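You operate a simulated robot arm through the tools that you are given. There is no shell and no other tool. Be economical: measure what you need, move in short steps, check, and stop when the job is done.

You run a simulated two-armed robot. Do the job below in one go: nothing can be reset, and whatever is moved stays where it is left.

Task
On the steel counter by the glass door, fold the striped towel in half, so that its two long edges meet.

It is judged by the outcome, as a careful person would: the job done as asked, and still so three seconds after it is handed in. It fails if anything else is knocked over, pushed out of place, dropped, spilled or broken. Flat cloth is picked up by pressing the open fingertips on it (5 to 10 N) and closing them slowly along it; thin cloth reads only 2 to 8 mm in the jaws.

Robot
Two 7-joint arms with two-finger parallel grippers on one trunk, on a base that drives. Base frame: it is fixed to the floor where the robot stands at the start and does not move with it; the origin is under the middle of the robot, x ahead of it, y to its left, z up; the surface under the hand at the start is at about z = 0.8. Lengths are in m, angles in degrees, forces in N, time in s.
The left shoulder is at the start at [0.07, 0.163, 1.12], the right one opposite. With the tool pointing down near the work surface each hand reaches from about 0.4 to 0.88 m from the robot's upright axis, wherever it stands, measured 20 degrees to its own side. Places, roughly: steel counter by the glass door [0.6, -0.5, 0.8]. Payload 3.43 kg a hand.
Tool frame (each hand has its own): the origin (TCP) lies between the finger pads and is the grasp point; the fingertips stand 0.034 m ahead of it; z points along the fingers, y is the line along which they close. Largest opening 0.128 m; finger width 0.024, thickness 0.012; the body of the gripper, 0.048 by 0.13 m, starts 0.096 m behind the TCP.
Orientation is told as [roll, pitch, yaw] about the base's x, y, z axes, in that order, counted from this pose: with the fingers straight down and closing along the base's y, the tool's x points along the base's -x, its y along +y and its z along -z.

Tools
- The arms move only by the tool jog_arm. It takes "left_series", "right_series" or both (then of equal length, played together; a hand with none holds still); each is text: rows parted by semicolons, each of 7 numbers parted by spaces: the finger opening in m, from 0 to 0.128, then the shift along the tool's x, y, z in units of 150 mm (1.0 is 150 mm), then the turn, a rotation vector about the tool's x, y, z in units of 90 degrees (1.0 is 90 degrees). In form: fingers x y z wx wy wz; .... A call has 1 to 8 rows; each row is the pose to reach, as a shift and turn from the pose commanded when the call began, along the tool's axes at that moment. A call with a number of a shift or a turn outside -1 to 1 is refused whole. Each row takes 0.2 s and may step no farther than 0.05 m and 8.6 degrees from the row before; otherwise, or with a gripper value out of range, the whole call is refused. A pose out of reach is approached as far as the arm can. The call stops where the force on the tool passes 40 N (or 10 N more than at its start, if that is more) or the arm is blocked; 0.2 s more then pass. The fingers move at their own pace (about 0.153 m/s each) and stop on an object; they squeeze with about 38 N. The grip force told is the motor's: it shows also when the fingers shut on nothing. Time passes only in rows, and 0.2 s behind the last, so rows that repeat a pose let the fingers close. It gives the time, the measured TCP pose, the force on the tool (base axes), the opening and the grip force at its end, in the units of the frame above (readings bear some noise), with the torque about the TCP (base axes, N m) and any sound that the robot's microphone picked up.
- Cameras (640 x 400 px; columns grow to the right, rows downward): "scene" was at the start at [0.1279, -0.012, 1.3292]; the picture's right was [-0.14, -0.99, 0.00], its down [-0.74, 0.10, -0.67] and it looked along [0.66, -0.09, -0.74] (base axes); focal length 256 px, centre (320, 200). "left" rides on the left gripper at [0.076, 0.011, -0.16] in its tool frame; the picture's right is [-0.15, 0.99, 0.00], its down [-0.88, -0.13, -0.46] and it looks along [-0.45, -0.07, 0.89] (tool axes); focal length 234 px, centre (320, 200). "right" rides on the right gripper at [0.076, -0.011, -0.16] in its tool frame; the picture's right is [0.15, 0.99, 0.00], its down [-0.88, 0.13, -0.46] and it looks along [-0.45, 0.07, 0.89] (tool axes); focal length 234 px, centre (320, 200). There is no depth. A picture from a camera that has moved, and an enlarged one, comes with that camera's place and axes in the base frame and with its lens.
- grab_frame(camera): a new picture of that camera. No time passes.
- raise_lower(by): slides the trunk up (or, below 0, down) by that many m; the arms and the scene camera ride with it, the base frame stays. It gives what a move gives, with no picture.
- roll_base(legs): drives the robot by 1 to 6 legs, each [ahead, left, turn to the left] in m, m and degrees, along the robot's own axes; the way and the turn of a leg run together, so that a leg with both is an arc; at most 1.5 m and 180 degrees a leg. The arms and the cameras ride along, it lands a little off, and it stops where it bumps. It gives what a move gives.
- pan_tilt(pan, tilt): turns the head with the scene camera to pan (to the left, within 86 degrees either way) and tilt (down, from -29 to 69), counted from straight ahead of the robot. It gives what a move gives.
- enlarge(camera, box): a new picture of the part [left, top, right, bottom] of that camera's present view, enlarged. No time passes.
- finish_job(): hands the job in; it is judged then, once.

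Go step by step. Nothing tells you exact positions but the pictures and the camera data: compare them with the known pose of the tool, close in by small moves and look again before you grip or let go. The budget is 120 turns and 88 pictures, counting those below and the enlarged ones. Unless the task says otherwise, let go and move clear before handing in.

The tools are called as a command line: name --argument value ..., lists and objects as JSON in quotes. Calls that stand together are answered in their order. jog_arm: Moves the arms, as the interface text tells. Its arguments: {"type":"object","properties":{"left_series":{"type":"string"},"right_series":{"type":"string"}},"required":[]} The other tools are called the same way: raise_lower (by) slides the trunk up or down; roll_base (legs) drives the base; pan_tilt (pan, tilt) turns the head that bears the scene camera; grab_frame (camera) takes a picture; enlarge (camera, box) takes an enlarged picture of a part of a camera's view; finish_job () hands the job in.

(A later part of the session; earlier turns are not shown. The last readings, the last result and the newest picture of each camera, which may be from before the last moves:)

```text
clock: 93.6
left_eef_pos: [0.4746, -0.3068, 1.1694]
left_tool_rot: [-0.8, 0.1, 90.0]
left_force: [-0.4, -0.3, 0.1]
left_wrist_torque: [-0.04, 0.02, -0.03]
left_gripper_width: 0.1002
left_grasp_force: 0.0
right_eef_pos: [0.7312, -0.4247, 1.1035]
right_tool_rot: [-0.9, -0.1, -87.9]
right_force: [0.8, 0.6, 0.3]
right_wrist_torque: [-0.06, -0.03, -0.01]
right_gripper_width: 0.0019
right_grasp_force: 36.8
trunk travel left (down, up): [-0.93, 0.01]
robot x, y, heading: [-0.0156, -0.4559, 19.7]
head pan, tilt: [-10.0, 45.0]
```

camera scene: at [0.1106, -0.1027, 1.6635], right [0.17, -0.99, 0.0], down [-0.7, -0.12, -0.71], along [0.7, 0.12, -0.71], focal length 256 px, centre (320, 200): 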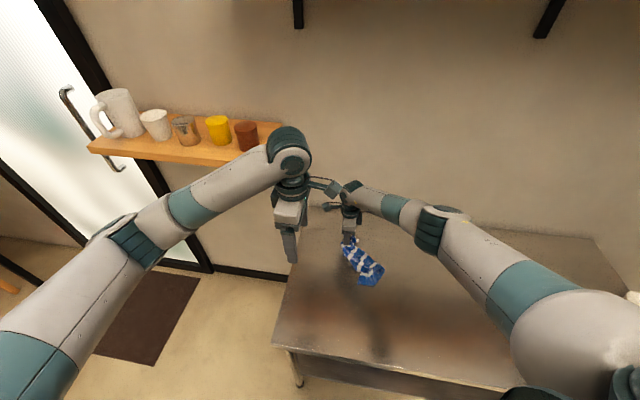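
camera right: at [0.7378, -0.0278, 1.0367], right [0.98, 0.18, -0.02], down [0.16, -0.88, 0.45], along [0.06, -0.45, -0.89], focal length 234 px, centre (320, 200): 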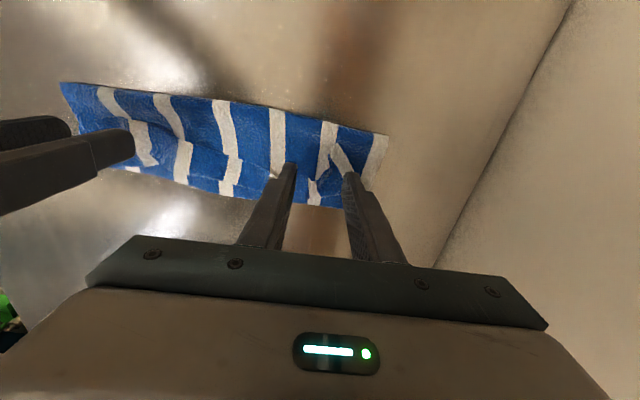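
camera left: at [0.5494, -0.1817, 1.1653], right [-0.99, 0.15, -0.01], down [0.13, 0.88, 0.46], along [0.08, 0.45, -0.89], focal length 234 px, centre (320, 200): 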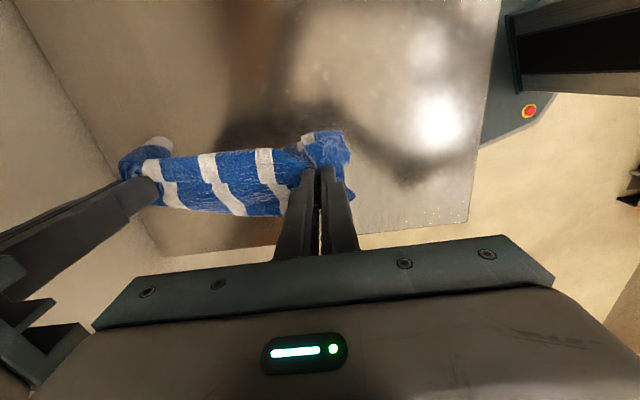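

jog_arm --right_series "0 0.1 0 0.15 0 0 0; 0 0.2 0 0.3 0 0 0; 0 0.35 0 0.45 0 0 0; 0 0.5 0 0.6 0 0 0; 0 0.65 0 0.75 0 0 0; 0 0.8 0 0.9 0 0 0; 0 0.9 0 1.0 0 0 0"

jog_arm --right_series "0 0.1 0 0.15 0 0 0; 0 0.2 0 0.3 0 0 0; 0 0.3 0 0.42 0 0 0; 0 0.4 0 0.5 0 0 0"

roll_base --legs '[[0.068, 0.19, 0]]'

grab_frame --camera "scene"

```text
clock: 95.2
left_eef_pos: [0.4744, -0.3059, 1.1687]
left_tool_rot: [-0.8, 0.0, 89.8]
left_force: [0.3, -0.2, 0.2]
left_wrist_torque: [0.0, 0.02, -0.02]
left_gripper_width: 0.1003
left_grasp_force: 0.1
right_eef_pos: [0.7236, -0.29, 0.9538]
right_tool_rot: [-1.1, 0.0, -88.0]
right_force: [0.8, -0.5, 0.6]
right_wrist_torque: [-0.01, 0.01, 0.06]
right_gripper_width: 0.0018
right_grasp_force: 37.2
trunk travel left (down, up): [-0.93, 0.01]
robot x, y, heading: [-0.0163, -0.4532, 20.0]
head pan, tilt: [-10.0, 45.0]
```

```text
clock: 96.2
left_eef_pos: [0.4738, -0.3073, 1.1712]
left_tool_rot: [-0.7, 0.0, 90.0]
left_force: [-0.4, -0.3, -0.4]
left_wrist_torque: [0.0, -0.02, -0.04]
left_gripper_width: 0.1001
left_grasp_force: 0.0
right_eef_pos: [0.6944, -0.2516, 0.8915]
right_tool_rot: [-1.0, 0.0, -88.0]
right_force: [-0.3, 0.7, -0.7]
right_wrist_torque: [-0.02, 0.02, 0.03]
right_gripper_width: 0.0019
right_grasp_force: 37.0
right hand out of reach, approached as far as the arm can: row 2, 3, 4
trunk travel left (down, up): [-0.93, 0.01]
robot x, y, heading: [-0.0153, -0.4578, 19.9]
head pan, tilt: [-10.0, 45.0]
```

```text
clock: 97.8
left_eef_pos: [0.4733, -0.109, 1.1698]
left_tool_rot: [-0.8, -0.2, 90.0]
left_force: [-0.2, 0.6, -0.3]
left_wrist_torque: [0.05, 0.0, 0.0]
left_gripper_width: 0.1
left_grasp_force: 0.1
right_eef_pos: [0.6931, -0.0536, 0.8915]
right_tool_rot: [-1.1, 0.1, -87.9]
right_force: [0.0, -0.7, 0.4]
right_wrist_torque: [0.03, 0.0, 0.02]
right_gripper_width: 0.0022
right_grasp_force: 37.1
trunk travel left (down, up): [-0.93, 0.01]
robot x, y, heading: [-0.0212, -0.2537, 20.1]
head pan, tilt: [-10.0, 45.0]
```

```text
4 pictures are left
camera scene: at [0.1101, -0.2293, 1.6635], right [0.17, -0.99, 0.0], down [-0.7, -0.12, -0.71], along [0.7, 0.12, -0.71], focal length 256 px, centre (320, 200)
```

scene: 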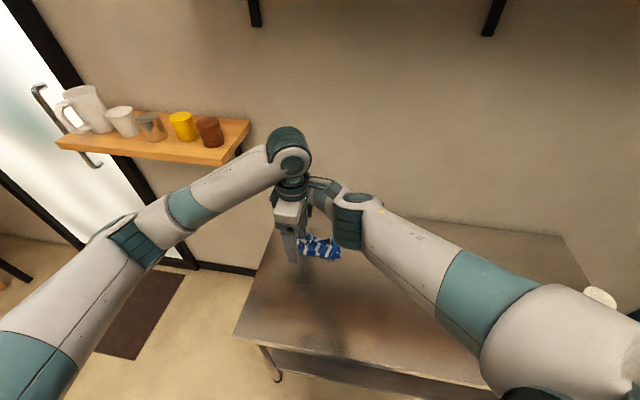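

I set the right grip down, and move the left hand aside to the left so I can see the cloth.

jog_arm --left_series "0.1 -0.25 0 0 0 0 0; 0.1 -0.5 0 0 0 0 0; 0.1 -0.75 0.1 0 0 0 0; 0.1 -1.0 0.2 0 0 0 0; 0.1 -1.0 0.2 0 0 0 0; 0.1 -1.0 0.2 0 0 0 0; 0.1 -1.0 0.2 0 0 0 0; 0.1 -1.0 0.2 0 0 0 0" --right_series "0 0.04 0 0.1 0 0 0; 0 0.08 0 0.2 0 0 0; 0 0.1 0 0.3 0 0 0; 0 0.1 0 0.33 0 0 0; 0.01 0.1 0 0.34 0 0 0; 0.02 0.1 0 0.34 0 0 0; 0.03 0.1 0 0.34 0 0 0; 0.04 0.1 0 0.34 0 0 0"

jog_arm --right_series "0.04 0 0 -0.2 0 0 0; 0.04 0 0 -0.5 0 0 0; 0.04 -0.1 -0.2 -0.8 0 0 0; 0.04 -0.4 -0.4 -1.0 0 0 0; 0.04 -0.7 -0.6 -1.0 0 0 0; 0.04 -1.0 -0.8 -1.0 0 0 0"

jog_arm --right_series "0.04 -0.3 0 0 0 0 0; 0.04 -0.6 0 0 0 0 0; 0.04 -0.9 0 0 0 0 0"

```text
clock: 99.6
left_eef_pos: [0.4438, 0.0426, 1.1667]
left_tool_rot: [-0.7, -0.1, 90.0]
left_force: [-0.2, 0.7, 0.0]
left_wrist_torque: [-0.03, 0.01, 0.04]
left_gripper_width: 0.0999
left_grasp_force: 0.2
right_eef_pos: [0.6694, -0.0529, 0.8554]
right_tool_rot: [-1.0, 0.0, -87.9]
right_force: [-0.3, 0.2, -0.8]
right_wrist_torque: [-0.01, 0.02, 0.02]
right_gripper_width: 0.0399
right_grasp_force: 0.0
right hand out of reach, approached as far as the arm can: row 1, 2, 3, 4, 5, 6, 7, 8
trunk travel left (down, up): [-0.93, 0.01]
robot x, y, heading: [-0.016, -0.2555, 19.9]
head pan, tilt: [-10.0, 45.0]
```

```text
refused: row 3 steps farther than a row can; nothing moved
```

```text
clock: 100.4
left_eef_pos: [0.4423, 0.0417, 1.1666]
left_tool_rot: [-0.9, 0.0, 90.0]
left_force: [-0.6, -0.6, 1.2]
left_wrist_torque: [0.02, -0.02, 0.02]
left_gripper_width: 0.1
left_grasp_force: 0.0
right_eef_pos: [0.6747, -0.1859, 0.8533]
right_tool_rot: [-1.0, 0.1, -87.9]
right_force: [0.7, 0.4, -0.2]
right_wrist_torque: [0.01, 0.0, 0.02]
right_gripper_width: 0.0401
right_grasp_force: 0.1
trunk travel left (down, up): [-0.93, 0.01]
robot x, y, heading: [-0.0144, -0.2571, 20.1]
head pan, tilt: [-10.0, 45.0]
```

I mis-sequenced that, but the hand is above the cloth. The reach problem was the raised trunk. I lift and clear the right hand, lower the trunk back, and look.

jog_arm --right_series "0.04 0 0 -0.3 0 0 0; 0.04 0 0 -0.6 0 0 0; 0.04 -0.2 0 -0.8 0 0 0; 0.04 -0.5 0 -0.9 0 0 0; 0.04 -0.8 0 -0.9 0 0 0; 0.04 -1.0 0 -0.9 0 0 0"

jog_arm --right_series "0.04 -0.2 0 -0.3 0 0 0; 0.04 -0.3 0 -0.6 0 0 0; 0.04 -0.3 0 -0.9 0 0 0; 0.04 -0.3 0 -1.0 0 0 0"

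raise_lower --by -0.22

enlarge --camera "scene" --box '[220, 140, 460, 300]'

```text
clock: 101.8
left_eef_pos: [0.4427, 0.0413, 1.1669]
left_tool_rot: [-0.8, -0.2, 90.0]
left_force: [0.7, 0.0, 0.2]
left_wrist_torque: [-0.02, 0.02, -0.04]
left_gripper_width: 0.1001
left_grasp_force: 0.0
right_eef_pos: [0.6846, -0.3389, 0.9878]
right_tool_rot: [-1.0, 0.1, -87.9]
right_force: [0.2, 0.2, -0.4]
right_wrist_torque: [0.01, 0.01, 0.03]
right_gripper_width: 0.0399
right_grasp_force: 0.1
trunk travel left (down, up): [-0.93, 0.01]
robot x, y, heading: [-0.0155, -0.2564, 20.0]
head pan, tilt: [-10.0, 45.0]
```

```text
refused: row 1 steps farther than a row can; nothing moved
```

```text
clock: 103.3
left_eef_pos: [0.442, 0.0422, 1.0068]
left_tool_rot: [-0.9, 0.0, 89.9]
left_force: [0.4, -0.2, 0.1]
left_wrist_torque: [0.02, 0.02, -0.01]
left_gripper_width: 0.1
left_grasp_force: 0.1
right_eef_pos: [0.6852, -0.3376, 0.834]
right_tool_rot: [-0.6, 0.2, -88.1]
right_force: [-2.9, -1.3, 7.3]
right_wrist_torque: [-0.08, -0.08, -0.09]
right_gripper_width: 0.0386
right_grasp_force: 0.1
trunk travel left (down, up): [-0.77, 0.17]
robot x, y, heading: [-0.0174, -0.2581, 19.9]
head pan, tilt: [-10.0, 45.0]
stopped: the force on the tool passed its limit at 59 N (the readings are from after the stop); the commanded pose is now the measured one
```

```text
2.50 times, centred on (340, 220) of scene
camera zoom: at [0.1074, -0.2261, 1.5025], right [0.17, -0.99, 0.0], down [-0.7, -0.12, -0.71], along [0.7, 0.12, -0.71], focal length 640 px, centre (270, 150)
```

zoom: 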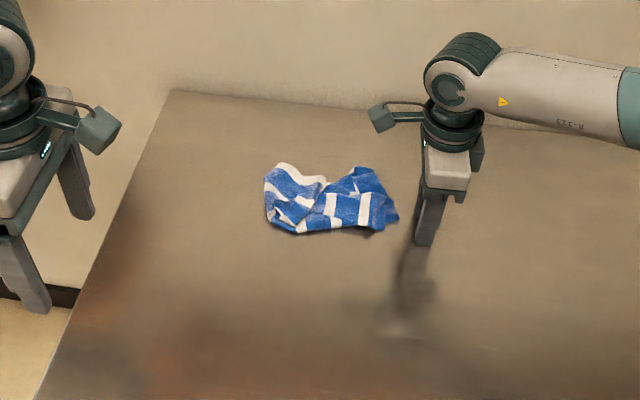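

The drag left it crumpled, and the trunk was stopped by the right fingertips touching the bare counter; nothing else moved. I take one close look to find real corners to open it from.

enlarge --camera "scene" --box '[314, 198, 376, 240]'

```text
9.52 times, centred on (345, 219) of scene
camera zoom: at [0.1074, -0.2261, 1.5025], right [0.17, -0.99, 0.0], down [-0.7, -0.12, -0.71], along [0.7, 0.12, -0.71], focal length 2440 px, centre (82, 19)
```

zoom: 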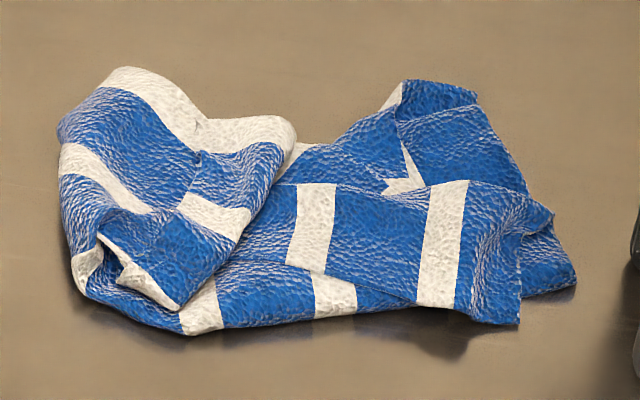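

Now it reads clearly. The near short edge's corners are A at (0.669, −0.289), on top, and B at (0.781, −0.267). Holding these two corners and hanging the towel will open it fully. I turn both hands to yaw 0 and lower the trunk.

jog_arm --left_series "0.06 0 0 0 0 0 0.09; 0.04 0 0 0 0 0 0.18; 0.04 0 0 0 0 0 0.27; 0.04 0 0 0 0 0 0.36; 0.04 0 0 0 0 0 0.45; 0.04 0 0 0 0 0 0.54; 0.04 0 0 0 0 0 0.63; 0.04 0 0 0 0 0 0.72" --right_series "0.04 0 0 -0.3 0 0 0; 0.04 0 0 -0.6 0 0 -0.09; 0.04 0 0 -0.9 0 0 -0.18; 0.04 0 0 -1.0 0 0 -0.27; 0.04 0 0 -1.0 0 0 -0.36; 0.04 0 0 -1.0 0 0 -0.45; 0.04 0 0 -1.0 0 0 -0.54; 0.04 0 0 -1.0 0 0 -0.63"

jog_arm --left_series "0.04 0 0 0 0 0 0.09; 0.04 0 0 0 0 0 0.18; 0.04 0 0 0 0 0 0.275; 0.04 0 0 0 0 0 0.275" --right_series "0.04 0 0 -0.2 0 0 -0.09; 0.04 0 0 -0.4 0 0 -0.18; 0.04 0 0 -0.5 0 0 -0.27; 0.04 0 0 -0.5 0 0 -0.35"

raise_lower --by -0.16

```text
clock: 105.2
left_eef_pos: [0.4447, 0.0424, 1.005]
left_tool_rot: [-0.2, -0.7, 25.0]
left_force: [-0.8, 0.2, -0.6]
left_wrist_torque: [-0.01, 0.02, 0.0]
left_gripper_width: 0.0399
left_grasp_force: 0.1
right_eef_pos: [0.6876, -0.3391, 0.9829]
right_tool_rot: [-0.2, 0.7, -31.2]
right_force: [0.0, -0.2, -0.7]
right_wrist_torque: [-0.03, 0.01, -0.03]
right_gripper_width: 0.0398
right_grasp_force: 0.0
trunk travel left (down, up): [-0.77, 0.17]
robot x, y, heading: [-0.0173, -0.2512, 19.7]
head pan, tilt: [-10.0, 45.0]
```

```text
clock: 106.2
left_eef_pos: [0.4443, 0.0414, 1.0069]
left_tool_rot: [-0.1, -0.8, 0.2]
left_force: [0.0, 0.2, 0.1]
left_wrist_torque: [0.0, 0.03, 0.03]
left_gripper_width: 0.0398
left_grasp_force: 0.1
right_eef_pos: [0.689, -0.3381, 1.0586]
right_tool_rot: [0.1, 0.6, 0.2]
right_force: [1.0, -0.3, 0.4]
right_wrist_torque: [0.03, 0.0, 0.01]
right_gripper_width: 0.0398
right_grasp_force: 0.0
trunk travel left (down, up): [-0.77, 0.17]
robot x, y, heading: [-0.0186, -0.2521, 20.1]
head pan, tilt: [-10.0, 45.0]
```

```text
clock: 108.0
left_eef_pos: [0.4439, 0.0423, 0.8461]
left_tool_rot: [-0.1, -0.8, 0.4]
left_force: [0.6, -0.6, -0.3]
left_wrist_torque: [-0.02, 0.01, 0.01]
left_gripper_width: 0.0399
left_grasp_force: 0.0
right_eef_pos: [0.6887, -0.3368, 0.8986]
right_tool_rot: [0.1, 0.6, 0.1]
right_force: [-0.6, -0.4, -0.1]
right_wrist_torque: [-0.01, 0.02, -0.01]
right_gripper_width: 0.0399
right_grasp_force: 0.0
trunk travel left (down, up): [-0.61, 0.33]
robot x, y, heading: [-0.0182, -0.2559, 19.7]
head pan, tilt: [-10.0, 45.0]
```

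I bring the right hand down over corner B.

jog_arm --right_series "0.03 -0.13 0.14 0 0 0 0; 0.03 -0.26 0.28 0 0 0 0; 0.03 -0.4 0.42 0 0 0 0; 0.03 -0.529 0.565 0.1 0 0 0; 0.03 -0.529 0.565 0.25 0 0 0; 0.03 -0.529 0.565 0.377 0 0 0; 0.03 -0.529 0.565 0.4 0 0 0; 0.03 -0.529 0.565 0.41 0 0 0"

```text
clock: 109.8
left_eef_pos: [0.4427, 0.0416, 0.8468]
left_tool_rot: [0.0, -0.9, 0.3]
left_force: [-0.3, -0.2, 0.3]
left_wrist_torque: [0.0, -0.01, 0.02]
left_gripper_width: 0.0399
left_grasp_force: 0.1
right_eef_pos: [0.7681, -0.2526, 0.8369]
right_tool_rot: [0.2, 0.6, 0.1]
right_force: [0.0, 0.0, 0.8]
right_wrist_torque: [0.07, -0.01, -0.02]
right_gripper_width: 0.0301
right_grasp_force: 0.5
trunk travel left (down, up): [-0.61, 0.33]
robot x, y, heading: [-0.015, -0.254, 20.1]
head pan, tilt: [-10.0, 45.0]
```

jog_arm --right_series "0.03 0 0 0.006 0 0 0; 0.03 0 0 0.012 0 0 0; 0.03 0 0 0.014 0 0 0; 0.025 0 0 0.014 0 0 0; 0.019 0 0 0.014 0 0 0; 0.013 0 0 0.014 0 0 0; 0.006 0 0 0.014 0 0 0; 0 0 0 0.014 0 0 0"

```text
clock: 111.6
left_eef_pos: [0.4423, 0.0424, 0.8459]
left_tool_rot: [-0.1, -0.9, 0.4]
left_force: [1.1, 0.8, -0.1]
left_wrist_torque: [-0.04, -0.01, 0.01]
left_gripper_width: 0.0396
left_grasp_force: 0.1
right_eef_pos: [0.7667, -0.2517, 0.8363]
right_tool_rot: [0.2, 0.5, 0.1]
right_force: [0.9, 1.9, 15.4]
right_wrist_torque: [0.11, -0.01, 0.0]
right_gripper_width: 0.0025
right_grasp_force: 37.0
trunk travel left (down, up): [-0.61, 0.33]
robot x, y, heading: [-0.016, -0.2546, 20.0]
head pan, tilt: [-10.0, 45.0]
```

Corner B is held (2.5 mm). I tilt the right hand slightly away to make room and bring the left hand in over corner A, also tilted.

jog_arm --left_series "0.036 0 0 -0.3 0 0 0; 0.036 0 0 -0.6 0 0 0; 0.036 -0.15 -0.25 -0.65 0 0 0; 0.036 -0.3 -0.5 -0.65 0 -0.06 0; 0.036 -0.45 -0.75 -0.65 0 -0.12 0; 0.036 -0.6 -1.0 -0.65 0 -0.167 0" --right_series "0 0 0 -0.02 0 0.04 0; 0 0 0 -0.03 0 0.08 0; 0 0 0 -0.03 0 0.11 0; 0 0 0 -0.03 0 0.11 0; 0 0 0 -0.03 0 0.11 0; 0 0 0 -0.03 0 0.11 0"

```text
clock: 113.0
left_eef_pos: [0.535, -0.1094, 0.9441]
left_tool_rot: [0.1, -15.9, 0.4]
left_force: [-0.4, -0.4, 0.8]
left_wrist_torque: [0.0, 0.01, 0.02]
left_gripper_width: 0.036
left_grasp_force: 0.1
right_eef_pos: [0.7661, -0.2531, 0.8375]
right_tool_rot: [0.1, 10.6, 0.2]
right_force: [0.6, -0.3, -0.1]
right_wrist_torque: [0.06, 0.02, 0.03]
right_gripper_width: 0.0025
right_grasp_force: 37.1
trunk travel left (down, up): [-0.61, 0.33]
robot x, y, heading: [-0.0173, -0.2564, 19.7]
head pan, tilt: [-10.0, 45.0]
```

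jog_arm --left_series "0.036 -0.16 -0.2 0.1 0 0 0; 0.036 -0.33 -0.4 0.2 0 0 0; 0.036 -0.49 -0.6 0.3 0 0 0; 0.036 -0.65 -0.8 0.42 0 0 0; 0.036 -0.817 -1.0 0.538 0 0 0; 0.036 -0.817 -1.0 0.538 0 0 0"

enlarge --camera "left" --box '[180, 60, 460, 235]'

```text
clock: 114.4
left_eef_pos: [0.6734, -0.2549, 0.9026]
left_tool_rot: [0.0, -15.8, 0.3]
left_force: [0.7, -0.5, 0.4]
left_wrist_torque: [-0.01, -0.01, -0.02]
left_gripper_width: 0.0361
left_grasp_force: 0.1
right_eef_pos: [0.7675, -0.2516, 0.8388]
right_tool_rot: [0.2, 10.5, 0.2]
right_force: [0.2, 0.1, 0.3]
right_wrist_torque: [-0.03, 0.01, 0.02]
right_gripper_width: 0.0024
right_grasp_force: 37.6
trunk travel left (down, up): [-0.61, 0.33]
robot x, y, heading: [-0.0179, -0.2581, 19.7]
head pan, tilt: [-10.0, 45.0]
```

```text
2.29 times, centred on (320, 148) of left
camera zoom: at [0.5562, -0.2449, 1.0363], right [0.13, 0.99, 0.04], down [0.72, -0.12, 0.68], along [0.68, -0.06, -0.73], focal length 535 px, centre (320, 320)
```

zoom: 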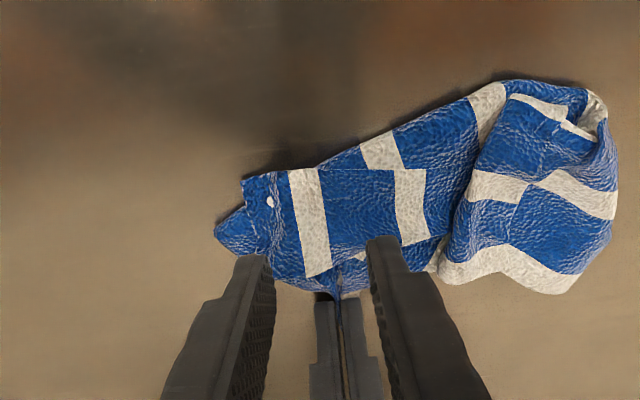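

The view confirms corner A at (0.674, −0.288), on top. The left hand goes down onto it.

jog_arm --left_series "0.036 0 0 0.1 0 0 0; 0.036 0.01 0 0.2 0 0 0; 0.036 0.02 0 0.3 0 0 0; 0.036 0.03 0 0.38 0 0 0; 0.036 0.039 0 0.419 0 0 0; 0.036 0.04 0 0.43 0 0 0; 0.036 0.04 0 0.43 0 0 0"

```text
clock: 116.0
left_eef_pos: [0.6857, -0.2559, 0.8384]
left_tool_rot: [0.0, -15.9, 0.4]
left_force: [0.6, 0.8, 9.1]
left_wrist_torque: [0.24, -0.02, -0.01]
left_gripper_width: 0.0362
left_grasp_force: 0.2
right_eef_pos: [0.766, -0.2527, 0.8386]
right_tool_rot: [0.1, 10.6, 0.0]
right_force: [0.7, -0.4, -0.1]
right_wrist_torque: [0.0, -0.03, -0.01]
right_gripper_width: 0.0024
right_grasp_force: 36.9
trunk travel left (down, up): [-0.61, 0.33]
robot x, y, heading: [-0.0176, -0.2553, 20.1]
head pan, tilt: [-10.0, 45.0]
```

jog_arm --left_series "0.031 0 0 0 0 0 0; 0.026 0 0 0 0 0 0; 0.021 0 0 0 0 0 0; 0.016 0 0 0 0 0 0; 0.011 0 0 0 0 0 0; 0.006 0 0 0 0 0 0; 0 0 0 0 0 0 0; 0 0 0 -0.01 0 0 0"

```text
clock: 117.8
left_eef_pos: [0.6851, -0.2556, 0.8378]
left_tool_rot: [0.0, -15.8, 0.5]
left_force: [0.0, 0.0, 7.3]
left_wrist_torque: [0.04, -0.04, 0.03]
left_gripper_width: 0.0038
left_grasp_force: 38.9
right_eef_pos: [0.7662, -0.2531, 0.8391]
right_tool_rot: [0.1, 10.6, 0.2]
right_force: [-0.7, -0.7, 0.1]
right_wrist_torque: [0.01, 0.04, -0.02]
right_gripper_width: 0.0023
right_grasp_force: 37.1
trunk travel left (down, up): [-0.61, 0.33]
robot x, y, heading: [-0.0176, -0.2559, 20.0]
head pan, tilt: [-10.0, 45.0]
```

That reads 3.8 mm, which is two layers. I reopen and try again with a lighter press.

jog_arm --left_series "0.01 0 0 0.01 0 0 0; 0.02 0 0 0.01 0 0 0; 0.036 0 0 0.01 0 0 0; 0.036 0 0 -0.02 0 0 0; 0.036 0 0 0.004 0 0 0; 0.036 0 0 0.004 0 0 0"

```text
clock: 119.2
left_eef_pos: [0.6864, -0.2557, 0.8388]
left_tool_rot: [0.0, -15.8, 0.4]
left_force: [0.5, 0.7, 4.7]
left_wrist_torque: [0.14, 0.06, 0.04]
left_gripper_width: 0.0363
left_grasp_force: 0.6
right_eef_pos: [0.7659, -0.253, 0.8379]
right_tool_rot: [0.1, 10.5, 0.2]
right_force: [0.5, 1.2, -0.3]
right_wrist_torque: [-0.04, -0.01, 0.0]
right_gripper_width: 0.0024
right_grasp_force: 37.5
trunk travel left (down, up): [-0.61, 0.33]
robot x, y, heading: [-0.018, -0.2525, 20.0]
head pan, tilt: [-10.0, 45.0]
```

jog_arm --left_series "0.031 0 0 0 0 0 0; 0.026 0 0 -0.002 0 0 0; 0.021 0 0 -0.004 0 0 0; 0.016 0 0 -0.006 0 0 0; 0.011 0 0 -0.008 0 0 0; 0.006 0 0 -0.01 0 0 0; 0 0 0 -0.012 0 0 0; 0 0 0 -0.012 0 0 0"

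```text
clock: 121.0
left_eef_pos: [0.6861, -0.2566, 0.8395]
left_tool_rot: [0.0, -15.9, 0.5]
left_force: [-1.2, -0.2, 1.5]
left_wrist_torque: [-0.06, -0.07, 0.01]
left_gripper_width: 0.0032
left_grasp_force: 38.3
right_eef_pos: [0.7675, -0.2536, 0.8379]
right_tool_rot: [0.1, 10.5, 0.1]
right_force: [-0.2, -0.1, -0.4]
right_wrist_torque: [-0.01, -0.04, 0.03]
right_gripper_width: 0.0024
right_grasp_force: 37.0
trunk travel left (down, up): [-0.61, 0.33]
robot x, y, heading: [-0.0147, -0.2554, 19.8]
head pan, tilt: [-10.0, 45.0]
```

It reads 3.2 mm, which is ambiguous. I test it: lift both by the trunk and spread the hands; if only the corners are held, they can go nearly 0.2 m apart before the cloth pulls.

raise_lower --by 0.28

jog_arm --left_series "0 0.1 0 -0.028 0 0 0; 0 0.2 0 -0.057 0 0 0; 0 0.3 0 -0.085 0 0 0; 0 0.4 0 -0.114 0 0 0; 0 0.4 0 -0.114 0 0 0"

```text
clock: 123.8
left_eef_pos: [0.6852, -0.2566, 1.1191]
left_tool_rot: [0.0, -15.8, 0.4]
left_force: [1.0, 0.1, 0.3]
left_wrist_torque: [-0.02, 0.0, 0.03]
left_gripper_width: 0.0035
left_grasp_force: 37.8
right_eef_pos: [0.767, -0.254, 1.1183]
right_tool_rot: [0.1, 10.5, 0.2]
right_force: [-0.3, 0.6, 0.2]
right_wrist_torque: [-0.02, 0.0, 0.0]
right_gripper_width: 0.0027
right_grasp_force: 36.9
trunk travel left (down, up): [-0.89, 0.05]
robot x, y, heading: [-0.0205, -0.2567, 19.8]
head pan, tilt: [-10.0, 45.0]
```

```text
clock: 125.0
left_eef_pos: [0.6276, -0.2507, 1.1226]
left_tool_rot: [0.5, -16.2, 0.7]
left_force: [9.3, 0.7, -0.4]
left_wrist_torque: [-0.01, -0.36, 0.0]
left_gripper_width: 0.0027
left_grasp_force: 37.1
right_eef_pos: [0.7684, -0.2534, 1.1183]
right_tool_rot: [0.2, 10.6, 0.2]
right_force: [-10.3, -0.1, 0.0]
right_wrist_torque: [-0.01, 0.3, -0.02]
right_gripper_width: 0.0025
right_grasp_force: 37.8
trunk travel left (down, up): [-0.89, 0.05]
robot x, y, heading: [-0.0149, -0.2525, 20.0]
head pan, tilt: [-10.0, 45.0]
```

It pulls at 0.14 m, so the left jaw also has the second layer, but its reading fell to 2.7 mm, so that layer seems to be slipping out. I keep spreading slowly.

jog_arm --left_series "0 0.05 0 -0.014 0 0 0; 0 0.1 0 -0.028 0 0 0; 0 0.15 0 -0.043 0 0 0; 0 0.2 0 -0.057 0 0 0; 0 0.25 0 -0.071 0 0 0; 0 0.3 0 -0.085 0 0 0"

```text
clock: 126.4
left_eef_pos: [0.5764, -0.2564, 1.1174]
left_tool_rot: [0.0, -15.8, 0.4]
left_force: [4.3, 1.1, -0.5]
left_wrist_torque: [-0.02, -0.06, 0.0]
left_gripper_width: 0.0021
left_grasp_force: 36.8
right_eef_pos: [0.7665, -0.2519, 1.1187]
right_tool_rot: [0.1, 10.6, 0.2]
right_force: [-3.3, 0.2, 0.5]
right_wrist_torque: [0.0, 0.14, -0.03]
right_gripper_width: 0.0022
right_grasp_force: 37.4
trunk travel left (down, up): [-0.89, 0.05]
robot x, y, heading: [-0.0182, -0.2535, 19.9]
head pan, tilt: [-10.0, 45.0]
```

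The second layer slipped out: the hands are now 0.19 m apart on 2.1 mm of cloth each, so the towel hangs open by its short edge. I carry it right a little, then alternately lower and drive left so it lies down flat, trailing to the right.

roll_base --legs '[[-0.041, -0.113, 0]]'

raise_lower --by -0.04

roll_base --legs '[[0.024, 0.066, 0]]'

raise_lower --by -0.08

roll_base --legs '[[0.031, 0.085, 0]]'

raise_lower --by -0.08

roll_base --legs '[[0.031, 0.085, 0]]'

raise_lower --by -0.06

roll_base --legs '[[0.024, 0.066, 0]]'

```text
clock: 127.7
left_eef_pos: [0.577, -0.3748, 1.1192]
left_tool_rot: [0.0, -15.8, 0.5]
left_force: [3.1, 0.2, -0.1]
left_wrist_torque: [-0.03, -0.07, 0.0]
left_gripper_width: 0.0023
left_grasp_force: 37.1
right_eef_pos: [0.7671, -0.3699, 1.1183]
right_tool_rot: [0.1, 10.5, 0.1]
right_force: [-3.6, -0.2, 0.1]
right_wrist_torque: [0.01, 0.1, -0.01]
right_gripper_width: 0.0025
right_grasp_force: 37.4
trunk travel left (down, up): [-0.89, 0.05]
robot x, y, heading: [-0.0186, -0.3719, 19.9]
head pan, tilt: [-10.0, 45.0]
```

```text
clock: 128.5
left_eef_pos: [0.5764, -0.3773, 1.0801]
left_tool_rot: [0.2, -15.8, 0.3]
left_force: [2.3, 0.5, -0.3]
left_wrist_torque: [-0.01, -0.08, 0.01]
left_gripper_width: 0.0026
left_grasp_force: 36.7
right_eef_pos: [0.7665, -0.3715, 1.0783]
right_tool_rot: [0.2, 10.5, 0.2]
right_force: [-2.7, -0.5, 0.5]
right_wrist_torque: [0.0, 0.1, 0.01]
right_gripper_width: 0.0024
right_grasp_force: 37.5
trunk travel left (down, up): [-0.85, 0.09]
robot x, y, heading: [-0.0198, -0.3755, 19.8]
head pan, tilt: [-10.0, 45.0]
```

```text
clock: 129.5
left_eef_pos: [0.5762, -0.3102, 1.081]
left_tool_rot: [0.2, -15.8, 0.2]
left_force: [3.6, -0.3, -0.2]
left_wrist_torque: [0.01, -0.04, 0.02]
left_gripper_width: 0.0023
left_grasp_force: 36.6
right_eef_pos: [0.7675, -0.307, 1.0777]
right_tool_rot: [0.4, 10.5, 0.1]
right_force: [-3.8, -0.7, 0.3]
right_wrist_torque: [0.01, 0.13, 0.02]
right_gripper_width: 0.0026
right_grasp_force: 37.2
trunk travel left (down, up): [-0.85, 0.09]
robot x, y, heading: [-0.0163, -0.3058, 19.9]
head pan, tilt: [-10.0, 45.0]
```

```text
clock: 130.7
left_eef_pos: [0.5768, -0.308, 0.9987]
left_tool_rot: [0.0, -15.8, 0.3]
left_force: [2.7, 0.4, -0.9]
left_wrist_torque: [-0.01, -0.09, 0.02]
left_gripper_width: 0.0024
left_grasp_force: 36.8
right_eef_pos: [0.7669, -0.3033, 0.9984]
right_tool_rot: [0.1, 10.5, 0.0]
right_force: [-2.6, -0.1, 0.4]
right_wrist_torque: [-0.01, 0.09, 0.01]
right_gripper_width: 0.0025
right_grasp_force: 37.4
trunk travel left (down, up): [-0.77, 0.17]
robot x, y, heading: [-0.0173, -0.3087, 19.9]
head pan, tilt: [-10.0, 45.0]
```

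```text
clock: 131.8
left_eef_pos: [0.5776, -0.2175, 0.9992]
left_tool_rot: [0.0, -15.8, 0.3]
left_force: [2.9, -0.6, -1.1]
left_wrist_torque: [-0.03, -0.05, -0.01]
left_gripper_width: 0.0023
left_grasp_force: 36.8
right_eef_pos: [0.7675, -0.213, 0.9986]
right_tool_rot: [0.0, 10.6, 0.1]
right_force: [-2.8, -0.9, 0.0]
right_wrist_torque: [-0.01, 0.12, 0.03]
right_gripper_width: 0.0026
right_grasp_force: 37.3
trunk travel left (down, up): [-0.77, 0.17]
robot x, y, heading: [-0.014, -0.2153, 19.8]
head pan, tilt: [-10.0, 45.0]
```

```text
clock: 132.9
left_eef_pos: [0.5767, -0.2169, 0.9209]
left_tool_rot: [0.0, -15.9, 0.3]
left_force: [1.9, -0.5, 0.5]
left_wrist_torque: [0.0, -0.09, 0.01]
left_gripper_width: 0.0022
left_grasp_force: 37.0
right_eef_pos: [0.7668, -0.2135, 0.9191]
right_tool_rot: [0.1, 10.4, 0.0]
right_force: [-2.4, 0.4, 0.5]
right_wrist_torque: [0.02, 0.11, 0.02]
right_gripper_width: 0.0024
right_grasp_force: 36.5
trunk travel left (down, up): [-0.69, 0.25]
robot x, y, heading: [-0.0161, -0.2153, 19.8]
head pan, tilt: [-10.0, 45.0]
```

```text
clock: 134.1
left_eef_pos: [0.5773, -0.1298, 0.9199]
left_tool_rot: [-0.1, -15.8, 0.3]
left_force: [3.4, 0.1, -0.3]
left_wrist_torque: [-0.02, -0.06, -0.02]
left_gripper_width: 0.0024
left_grasp_force: 37.3
right_eef_pos: [0.7671, -0.1268, 0.9185]
right_tool_rot: [0.0, 10.6, -0.1]
right_force: [-2.6, -0.4, 0.8]
right_wrist_torque: [-0.04, 0.07, -0.01]
right_gripper_width: 0.0024
right_grasp_force: 37.0
trunk travel left (down, up): [-0.69, 0.25]
robot x, y, heading: [-0.0186, -0.1305, 19.9]
head pan, tilt: [-10.0, 45.0]
```

```text
clock: 135.1
left_eef_pos: [0.5777, -0.131, 0.8604]
left_tool_rot: [0.0, -16.0, 0.2]
left_force: [3.6, -0.3, 0.2]
left_wrist_torque: [-0.01, -0.05, 0.0]
left_gripper_width: 0.0025
left_grasp_force: 37.0
right_eef_pos: [0.7682, -0.1271, 0.8583]
right_tool_rot: [0.1, 10.7, 0.0]
right_force: [-2.9, -0.5, 1.1]
right_wrist_torque: [0.01, 0.08, 0.01]
right_gripper_width: 0.0023
right_grasp_force: 37.3
trunk travel left (down, up): [-0.63, 0.31]
robot x, y, heading: [-0.0155, -0.1302, 19.6]
head pan, tilt: [-10.0, 45.0]
```

```text
clock: 136.1
left_eef_pos: [0.5767, -0.0582, 0.8599]
left_tool_rot: [0.0, -15.9, 0.2]
left_force: [2.9, 0.8, 0.9]
left_wrist_torque: [-0.01, -0.07, 0.01]
left_gripper_width: 0.0023
left_grasp_force: 37.3
right_eef_pos: [0.7673, -0.0562, 0.8584]
right_tool_rot: [0.1, 10.6, -0.1]
right_force: [-2.5, -0.3, 0.8]
right_wrist_torque: [-0.05, 0.1, 0.03]
right_gripper_width: 0.0024
right_grasp_force: 36.6
trunk travel left (down, up): [-0.63, 0.31]
robot x, y, heading: [-0.0144, -0.0563, 19.5]
head pan, tilt: [-10.0, 45.0]
```

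The towel is down, but in this direction the last 3 cm at the held edge is doubled under. I lift again and lay it the opposite way, moving right so it trails left and the held border lies naturally.

raise_lower --by 0.25

roll_base --legs '[[-0.024, -0.066, 0]]'

raise_lower --by -0.08

roll_base --legs '[[-0.031, -0.085, 0]]'

raise_lower --by -0.08

roll_base --legs '[[-0.031, -0.085, 0]]'

raise_lower --by -0.08

roll_base --legs '[[-0.03, -0.08, 0]]'

```text
clock: 138.7
left_eef_pos: [0.5767, -0.059, 1.1091]
left_tool_rot: [-0.1, -15.7, 0.1]
left_force: [3.7, 0.0, -0.6]
left_wrist_torque: [0.02, -0.11, 0.04]
left_gripper_width: 0.0021
left_grasp_force: 37.2
right_eef_pos: [0.7672, -0.0551, 1.1085]
right_tool_rot: [0.1, 10.6, -0.1]
right_force: [-2.9, 0.6, -0.7]
right_wrist_torque: [0.0, 0.11, -0.02]
right_gripper_width: 0.0024
right_grasp_force: 36.4
trunk travel left (down, up): [-0.88, 0.06]
robot x, y, heading: [-0.0143, -0.0543, 19.8]
head pan, tilt: [-10.0, 45.0]
```

```text
clock: 139.7
left_eef_pos: [0.5761, -0.1225, 1.1098]
left_tool_rot: [-0.2, -15.8, 0.4]
left_force: [3.0, 0.2, 0.2]
left_wrist_torque: [-0.07, -0.06, -0.02]
left_gripper_width: 0.0025
left_grasp_force: 36.7
right_eef_pos: [0.766, -0.1185, 1.1086]
right_tool_rot: [-0.2, 10.6, 0.0]
right_force: [-2.7, 0.5, -0.8]
right_wrist_torque: [-0.05, 0.11, -0.02]
right_gripper_width: 0.0026
right_grasp_force: 37.5
trunk travel left (down, up): [-0.88, 0.06]
robot x, y, heading: [-0.0171, -0.1249, 19.8]
head pan, tilt: [-10.0, 45.0]
```

```text
clock: 140.8
left_eef_pos: [0.5768, -0.1264, 1.029]
left_tool_rot: [0.0, -15.7, 0.4]
left_force: [2.0, -0.2, -1.3]
left_wrist_torque: [-0.02, -0.1, -0.02]
left_gripper_width: 0.0025
left_grasp_force: 37.0
right_eef_pos: [0.7656, -0.1223, 1.028]
right_tool_rot: [0.2, 10.7, 0.1]
right_force: [-2.1, 0.7, 0.1]
right_wrist_torque: [0.02, 0.11, 0.01]
right_gripper_width: 0.0024
right_grasp_force: 36.9
trunk travel left (down, up): [-0.8, 0.14]
robot x, y, heading: [-0.0171, -0.1218, 19.5]
head pan, tilt: [-10.0, 45.0]
```

```text
clock: 141.9
left_eef_pos: [0.5761, -0.2174, 1.029]
left_tool_rot: [0.0, -15.7, 0.3]
left_force: [2.5, -0.8, 0.6]
left_wrist_torque: [0.01, -0.02, 0.0]
left_gripper_width: 0.0022
left_grasp_force: 37.5
right_eef_pos: [0.7674, -0.2133, 1.0285]
right_tool_rot: [0.1, 10.5, 0.1]
right_force: [-2.9, 0.2, 0.3]
right_wrist_torque: [0.0, 0.09, 0.0]
right_gripper_width: 0.0027
right_grasp_force: 36.5
trunk travel left (down, up): [-0.8, 0.14]
robot x, y, heading: [-0.0197, -0.2145, 19.7]
head pan, tilt: [-10.0, 45.0]
```

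```text
clock: 143.1
left_eef_pos: [0.5768, -0.2192, 0.9505]
left_tool_rot: [0.1, -15.8, 0.3]
left_force: [1.9, -0.4, -0.6]
left_wrist_torque: [0.0, -0.09, 0.01]
left_gripper_width: 0.0023
left_grasp_force: 36.6
right_eef_pos: [0.767, -0.2155, 0.9488]
right_tool_rot: [0.2, 10.4, 0.1]
right_force: [-2.5, 0.3, 0.5]
right_wrist_torque: [0.02, 0.11, -0.01]
right_gripper_width: 0.0023
right_grasp_force: 37.3
trunk travel left (down, up): [-0.72, 0.22]
robot x, y, heading: [-0.0174, -0.218, 19.9]
head pan, tilt: [-10.0, 45.0]
```

```text
clock: 144.2
left_eef_pos: [0.5752, -0.3083, 0.9497]
left_tool_rot: [0.1, -15.8, 0.3]
left_force: [3.0, 0.0, 0.1]
left_wrist_torque: [0.01, -0.09, 0.01]
left_gripper_width: 0.0021
left_grasp_force: 36.7
right_eef_pos: [0.7651, -0.3044, 0.948]
right_tool_rot: [0.2, 10.6, 0.0]
right_force: [-2.5, 0.3, 0.8]
right_wrist_torque: [0.01, 0.11, -0.02]
right_gripper_width: 0.0022
right_grasp_force: 37.0
trunk travel left (down, up): [-0.72, 0.22]
robot x, y, heading: [-0.0202, -0.3025, 19.7]
head pan, tilt: [-10.0, 45.0]
```

```text
clock: 145.4
left_eef_pos: [0.5745, -0.3086, 0.8694]
left_tool_rot: [0.0, -15.9, 0.2]
left_force: [2.7, -0.2, -0.9]
left_wrist_torque: [0.01, -0.09, -0.01]
left_gripper_width: 0.0021
left_grasp_force: 36.9
right_eef_pos: [0.7657, -0.3035, 0.8686]
right_tool_rot: [0.2, 10.6, 0.1]
right_force: [-2.4, -0.7, 0.1]
right_wrist_torque: [-0.02, 0.07, 0.01]
right_gripper_width: 0.0023
right_grasp_force: 37.1
trunk travel left (down, up): [-0.64, 0.3]
robot x, y, heading: [-0.0198, -0.3057, 19.5]
head pan, tilt: [-10.0, 45.0]
```

```text
clock: 146.5
left_eef_pos: [0.5747, -0.3966, 0.8685]
left_tool_rot: [0.1, -15.8, 0.0]
left_force: [2.8, -0.9, -0.4]
left_wrist_torque: [0.01, -0.06, 0.01]
left_gripper_width: 0.0022
left_grasp_force: 36.4
right_eef_pos: [0.7646, -0.3913, 0.8687]
right_tool_rot: [0.2, 10.6, -0.2]
right_force: [-2.4, 0.1, 0.9]
right_wrist_torque: [0.03, 0.09, 0.01]
right_gripper_width: 0.0023
right_grasp_force: 37.0
trunk travel left (down, up): [-0.64, 0.3]
robot x, y, heading: [-0.0233, -0.391, 19.5]
head pan, tilt: [-10.0, 45.0]
```

The towel now trails naturally to the left. I lower to the counter, open the jaws slowly to spread the pinches, and clear the arms for a look.

raise_lower --by -0.027

jog_arm --left_series "0.008 0 0 0.01 0 0 0; 0.016 0 0 0.01 0 0 0; 0.024 0 0 0.01 0 0 0; 0.034 0 0 0.01 0 0 0; 0.034 -0.09 0 -0.3 0 0 0; 0.034 -0.18 0 -0.6 0 0 0; 0.034 -0.05 0.2 -0.7 0 0 0; 0.034 0.2 0.4 -0.8 0 0 0" --right_series "0.008 0 0 0.01 0 0 0; 0.016 0 0 0.01 0 0 0; 0.024 0 0 0.01 0 0 0; 0.034 0 0 0.01 0 0 0; 0.034 0.06 0 -0.3 0 0 0; 0.034 0.12 0 -0.6 0 0 0; 0.034 0.12 -0.3 -0.7 0 0 0; 0.034 0.12 -0.6 -0.7 0 0 0"

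jog_arm --left_series "0.034 0.25 0.2 0 0 0 0; 0.034 0.5 0.4 0 0 0 0; 0.034 0.75 0.6 0 0 0 0; 0.034 0.9 0.8 0 0 0 0; 0.034 0.9 1.0 0 0 0 0" --right_series "0.034 0 -0.25 0 0 0 0; 0.034 0 -0.5 0 0 0 0; 0.034 0 -0.75 0 0 0 0; 0.034 0 -0.9 0 0 0 0; 0.034 0 -0.9 0 0 0 0"

```text
clock: 147.2
left_eef_pos: [0.5731, -0.3941, 0.8429]
left_tool_rot: [0.0, -15.8, 0.2]
left_force: [3.2, 0.0, 0.0]
left_wrist_torque: [0.01, -0.04, -0.02]
left_gripper_width: 0.0022
left_grasp_force: 37.3
right_eef_pos: [0.7636, -0.3902, 0.8415]
right_tool_rot: [0.0, 10.4, -0.2]
right_force: [-2.6, 1.0, 0.8]
right_wrist_torque: [0.05, 0.05, 0.03]
right_gripper_width: 0.0026
right_grasp_force: 37.0
trunk travel left (down, up): [-0.613, 0.327]
robot x, y, heading: [-0.0197, -0.3902, 19.7]
head pan, tilt: [-10.0, 45.0]
```

```text
refused: row 8 steps farther than a row can; nothing moved
```

```text
clock: 147.8
left_eef_pos: [0.5173, -0.3467, 0.8368]
left_tool_rot: [-1.0, -17.8, 0.4]
left_force: [1.0, -2.9, 9.0]
left_wrist_torque: [0.04, -0.1, 0.06]
left_gripper_width: 0.0324
left_grasp_force: 0.1
right_eef_pos: [0.7647, -0.4573, 0.844]
right_tool_rot: [0.2, 10.4, -0.2]
right_force: [0.0, -0.1, 0.3]
right_wrist_torque: [-0.02, 0.03, 0.01]
right_gripper_width: 0.0339
right_grasp_force: 0.0
trunk travel left (down, up): [-0.613, 0.327]
robot x, y, heading: [-0.0196, -0.3921, 19.2]
head pan, tilt: [-10.0, 45.0]
stopped in row 2 (left hand): the force on the tool passed its limit at 102 N (the readings are from after the stop); the commanded pose is now the measured one
```

The first series was refused and the next one ran early; I won't chain moves like that again. The jaws are open. I raise both hands clear.

jog_arm --left_series "0.034 -0.05 0 -0.2 0 0 0; 0.034 -0.12 0 -0.45 0 0 0; 0.034 -0.18 0 -0.65 0 0 0; 0.034 0 0 -0.75 0 0 0; 0.034 0.2 0.2 -0.8 0 0 0; 0.034 0.4 0.4 -0.8 0 0 0; 0.034 0.5 0.65 -0.8 0 0 0; 0.034 0.6 0.9 -0.8 0 0 0" --right_series "0.034 0.04 0 -0.2 0 0 0; 0.034 0.08 0 -0.45 0 0 0; 0.034 0.12 0 -0.65 0 0 0; 0.034 0.12 -0.2 -0.7 0 0 0; 0.034 0.12 -0.4 -0.7 0 0 0; 0.034 0.12 -0.6 -0.7 0 0 0; 0.034 0.12 -0.8 -0.7 0 0 0; 0.034 0.12 -1.0 -0.7 0 0 0"

```text
clock: 149.6
left_eef_pos: [0.3976, -0.2098, 0.9203]
left_tool_rot: [-1.0, -17.5, 0.3]
left_force: [-0.4, -0.4, 0.1]
left_wrist_torque: [0.0, 0.0, 0.02]
left_gripper_width: 0.0339
left_grasp_force: 0.1
right_eef_pos: [0.7659, -0.6083, 0.9511]
right_tool_rot: [0.1, 10.5, -0.2]
right_force: [-0.6, -0.5, -0.8]
right_wrist_torque: [0.04, -0.02, -0.02]
right_gripper_width: 0.034
right_grasp_force: 0.0
trunk travel left (down, up): [-0.613, 0.327]
robot x, y, heading: [-0.0188, -0.3904, 19.7]
head pan, tilt: [-10.0, 45.0]
```

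jog_arm --left_series "0.034 0 0.3 0 0 0 0; 0.034 0 0.6 0 0 0 0; 0.034 0 0.8 0 0 0 0; 0.034 0 1.0 0 0 0 0"

enlarge --camera "scene" --box '[200, 130, 440, 290]'

```text
clock: 150.6
left_eef_pos: [0.3952, -0.0578, 0.9181]
left_tool_rot: [-1.0, -17.6, 0.3]
left_force: [0.0, 0.3, 0.0]
left_wrist_torque: [-0.03, -0.01, -0.04]
left_gripper_width: 0.0341
left_grasp_force: 0.0
right_eef_pos: [0.7659, -0.6065, 0.9506]
right_tool_rot: [0.1, 10.4, -0.1]
right_force: [-0.6, -0.7, 1.7]
right_wrist_torque: [-0.01, -0.03, 0.02]
right_gripper_width: 0.0341
right_grasp_force: 0.1
trunk travel left (down, up): [-0.613, 0.327]
robot x, y, heading: [-0.0163, -0.3876, 19.4]
head pan, tilt: [-10.0, 45.0]
```

```text
2.50 times, centred on (320, 210) of scene
camera zoom: at [0.1071, -0.3605, 1.346], right [0.16, -0.99, 0.0], down [-0.7, -0.12, -0.71], along [0.7, 0.12, -0.71], focal length 640 px, centre (320, 175)
```

zoom: 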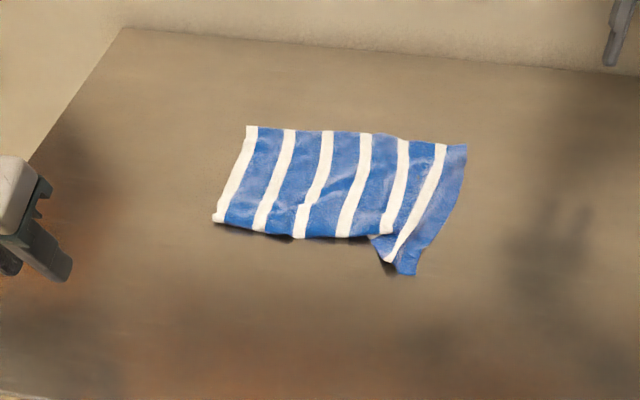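

The towel is now almost flat, with its upper long edge straight at x ≈ 0.724 from y −0.162 to −0.445; the lower edge seems tucked slightly under. I'm out of pictures, so I continue by measured positions: grip that clean far edge near both ends, hang it so the rest drops open, lay the lower half trailing away from me, and bring the held edge over onto it. First I level the hands.

jog_arm --left_series "0.04 -0.18 -0.09 0.056 0 0.05 0; 0.04 -0.36 -0.18 0.113 0 0.1 0; 0.04 -0.54 -0.27 0.169 0 0.15 0; 0.04 -0.71 -0.35 0.226 0 0.195 0; 0.04 -0.89 -0.44 0.282 0 0.195 0; 0.04 -0.89 -0.44 0.282 0 0.195 0" --right_series "0.04 0.06 0.12 0.01 0 -0.04 0; 0.04 0.12 0.24 0.02 0 -0.08 0; 0.04 0.18 0.36 0.03 0 -0.116 0; 0.04 0.24 0.48 0.04 0 -0.116 0; 0.04 0.295 0.6 0.054 0 -0.116 0; 0.04 0.295 0.6 0.054 0 -0.116 0"

```text
clock: 152.0
left_eef_pos: [0.5343, -0.1248, 0.919]
left_tool_rot: [-1.0, 0.0, 0.0]
left_force: [0.2, 0.3, 0.3]
left_wrist_torque: [0.01, -0.02, -0.01]
left_gripper_width: 0.0397
left_grasp_force: 0.1
right_eef_pos: [0.7199, -0.518, 0.9503]
right_tool_rot: [0.0, 0.1, -0.3]
right_force: [0.4, -0.3, -0.1]
right_wrist_torque: [-0.01, 0.0, 0.0]
right_gripper_width: 0.04
right_grasp_force: 0.1
trunk travel left (down, up): [-0.613, 0.327]
robot x, y, heading: [-0.0173, -0.3904, 19.3]
head pan, tilt: [-10.0, 45.0]
```

jog_arm --left_series "0.04 -0.24 -0.1 0 0 0 0; 0.04 -0.48 -0.2 0 0 0 0; 0.04 -0.72 -0.3 0 0 0 0; 0.04 -0.95 -0.4 0 0 0 0; 0.04 -0.95 -0.4 0 0 0 0" --right_series "0.04 0 0.2 0 0 0 0; 0.04 0 0.4 0.1 0 0 0; 0.04 0 0.6 0.2 0 0 0; 0.04 -0.007 0.707 0.4 0 0 0; 0.04 -0.007 0.707 0.4 0 0 0"

```text
clock: 153.2
left_eef_pos: [0.6759, -0.1841, 0.9188]
left_tool_rot: [-0.9, 0.0, 0.0]
left_force: [-0.2, 0.0, 0.5]
left_wrist_torque: [-0.02, 0.01, 0.02]
left_gripper_width: 0.0398
left_grasp_force: 0.1
right_eef_pos: [0.7211, -0.4128, 0.8909]
right_tool_rot: [0.1, 0.1, -0.2]
right_force: [0.0, 0.3, 1.0]
right_wrist_torque: [-0.04, -0.01, -0.02]
right_gripper_width: 0.0398
right_grasp_force: 0.0
trunk travel left (down, up): [-0.613, 0.327]
robot x, y, heading: [-0.0187, -0.3909, 19.9]
head pan, tilt: [-10.0, 45.0]
```

jog_arm --left_series "0.04 -0.15 -0.04 0.1 0 0 0; 0.04 -0.293 -0.087 0.2 0 0 0; 0.04 -0.293 -0.087 0.35 0 0 0; 0.04 -0.293 -0.087 0.47 0 0 0; 0.04 -0.293 -0.087 0.512 0 0 0; 0.04 -0.293 -0.087 0.53 0 0 0; 0.04 -0.293 -0.087 0.53 0 0 0" --right_series "0.04 0 0 0.05 0 0 0; 0.04 0 0 0.1 0 0 0; 0.04 0 0 0.2 0 0 0; 0.04 0 0 0.28 0 0 0; 0.04 0 0 0.326 0 0 0; 0.04 0 0 0.346 0 0 0; 0.04 0 0 0.346 0 0 0"

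```text
clock: 154.8
left_eef_pos: [0.7229, -0.2013, 0.8419]
left_tool_rot: [-0.7, 0.0, 0.0]
left_force: [-0.2, 1.0, 0.6]
left_wrist_torque: [0.01, -0.02, 0.03]
left_gripper_width: 0.04
left_grasp_force: 0.1
right_eef_pos: [0.7235, -0.4128, 0.8384]
right_tool_rot: [0.1, 0.1, -0.3]
right_force: [-0.2, -0.1, -0.4]
right_wrist_torque: [0.01, 0.02, 0.01]
right_gripper_width: 0.0399
right_grasp_force: 0.0
trunk travel left (down, up): [-0.613, 0.327]
robot x, y, heading: [-0.0194, -0.3919, 19.5]
head pan, tilt: [-10.0, 45.0]
```

jog_arm --left_series "0.04 0.02 0 0.015 0 0 0; 0.04 0.02 0 0.03 0 0 0; 0.04 0.02 0 0.04 0 0 0; 0.04 0.02 0 0.045 0 0 0; 0.04 0.02 0 0.045 0 0 0" --right_series "0.04 0.02 0 0.006 0 0 0; 0.04 0.02 0 0.012 0 0 0; 0.04 0.02 0 0.018 0 0 0; 0.04 0.02 0 0.022 0 0 0; 0.04 0.02 0 0.022 0 0 0"

```text
clock: 156.0
left_eef_pos: [0.7209, -0.2011, 0.837]
left_tool_rot: [-0.9, 0.0, 0.0]
left_force: [1.0, -1.2, 7.9]
left_wrist_torque: [0.21, 0.05, 0.02]
left_gripper_width: 0.0395
left_grasp_force: 0.1
right_eef_pos: [0.7178, -0.4126, 0.8362]
right_tool_rot: [0.1, 0.0, -0.3]
right_force: [0.9, -0.2, 1.6]
right_wrist_torque: [-0.06, 0.03, 0.02]
right_gripper_width: 0.0401
right_grasp_force: 0.1
trunk travel left (down, up): [-0.613, 0.327]
robot x, y, heading: [-0.0175, -0.3919, 19.7]
head pan, tilt: [-10.0, 45.0]
```

jog_arm --left_series "0.04 0 0 0.004 0 0 0; 0.04 0 0 0.004 0 0 0" --right_series "0.04 0 0 0.008 0 0 0; 0.04 0 0 0.011 0 0 0"

```text
clock: 156.6
left_eef_pos: [0.7183, -0.2012, 0.8363]
left_tool_rot: [-0.9, -0.2, 0.0]
left_force: [1.7, -0.7, 11.3]
left_wrist_torque: [0.29, 0.01, -0.03]
left_gripper_width: 0.0396
left_grasp_force: 0.1
right_eef_pos: [0.7181, -0.4114, 0.8367]
right_tool_rot: [0.2, -0.2, -0.3]
right_force: [1.0, -0.6, 11.2]
right_wrist_torque: [-0.26, 0.04, 0.06]
right_gripper_width: 0.0403
right_grasp_force: 0.0
trunk travel left (down, up): [-0.613, 0.327]
robot x, y, heading: [-0.0204, -0.3913, 19.4]
head pan, tilt: [-10.0, 45.0]
```

Both hands press at about 11 N. I close slowly.

jog_arm --left_series "0.036 0 0 0.001 0 0 0; 0.031 0 0 0.001 0 0 0; 0.026 0 0 0.001 0 0 0; 0.021 0 0 0.001 0 0 0; 0.016 0 0 0.001 0 0 0; 0.011 0 0 0.001 0 0 0; 0.005 0 0 0.001 0 0 0; 0 0 0 0.001 0 0 0" --right_series "0.036 0 0 0.001 0 0 0; 0.031 0 0 0.001 0 0 0; 0.026 0 0 0.001 0 0 0; 0.021 0 0 0.001 0 0 0; 0.016 0 0 0.001 0 0 0; 0.011 0 0 0.001 0 0 0; 0.005 0 0 0.001 0 0 0; 0 0 0 0.001 0 0 0"

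```text
clock: 158.4
left_eef_pos: [0.7182, -0.1997, 0.8355]
left_tool_rot: [-0.8, -0.3, 0.0]
left_force: [0.9, -2.5, 4.9]
left_wrist_torque: [-0.08, 0.04, 0.01]
left_gripper_width: 0.0017
left_grasp_force: 36.6
right_eef_pos: [0.7166, -0.4123, 0.8367]
right_tool_rot: [0.2, -0.2, -0.3]
right_force: [0.3, 1.3, 23.2]
right_wrist_torque: [0.11, 0.24, -0.06]
right_gripper_width: 0.0
right_grasp_force: 32.6
trunk travel left (down, up): [-0.613, 0.327]
robot x, y, heading: [-0.0205, -0.3914, 19.5]
head pan, tilt: [-10.0, 45.0]
```

The left hand holds (1.7 mm), the right slipped. I reopen the right, take more overlap, and press again.

jog_arm --right_series "0.015 0 0 -0.01 0 0 0; 0.03 0 0 -0.01 0 0 0; 0.044 0 0 -0.01 0 0 0; 0.044 0 0 -0.06 0 0 0; 0.044 0.06 0 -0.06 0 0 0; 0.044 0.06 0 -0.02 0 0 0; 0.044 0.06 0 -0.002 0 0 0; 0.044 0.06 0 0 0 0 0"

```text
clock: 160.2
left_eef_pos: [0.7183, -0.2004, 0.835]
left_tool_rot: [-0.8, -0.2, -0.1]
left_force: [1.6, 0.8, 13.6]
left_wrist_torque: [0.07, 0.05, -0.05]
left_gripper_width: 0.0019
left_grasp_force: 37.0
right_eef_pos: [0.7112, -0.4133, 0.8361]
right_tool_rot: [0.2, -0.1, -0.3]
right_force: [0.5, -0.6, 6.5]
right_wrist_torque: [0.12, -0.03, -0.02]
right_gripper_width: 0.0435
right_grasp_force: 0.1
trunk travel left (down, up): [-0.613, 0.327]
robot x, y, heading: [-0.0167, -0.3882, 19.5]
head pan, tilt: [-10.0, 45.0]
```

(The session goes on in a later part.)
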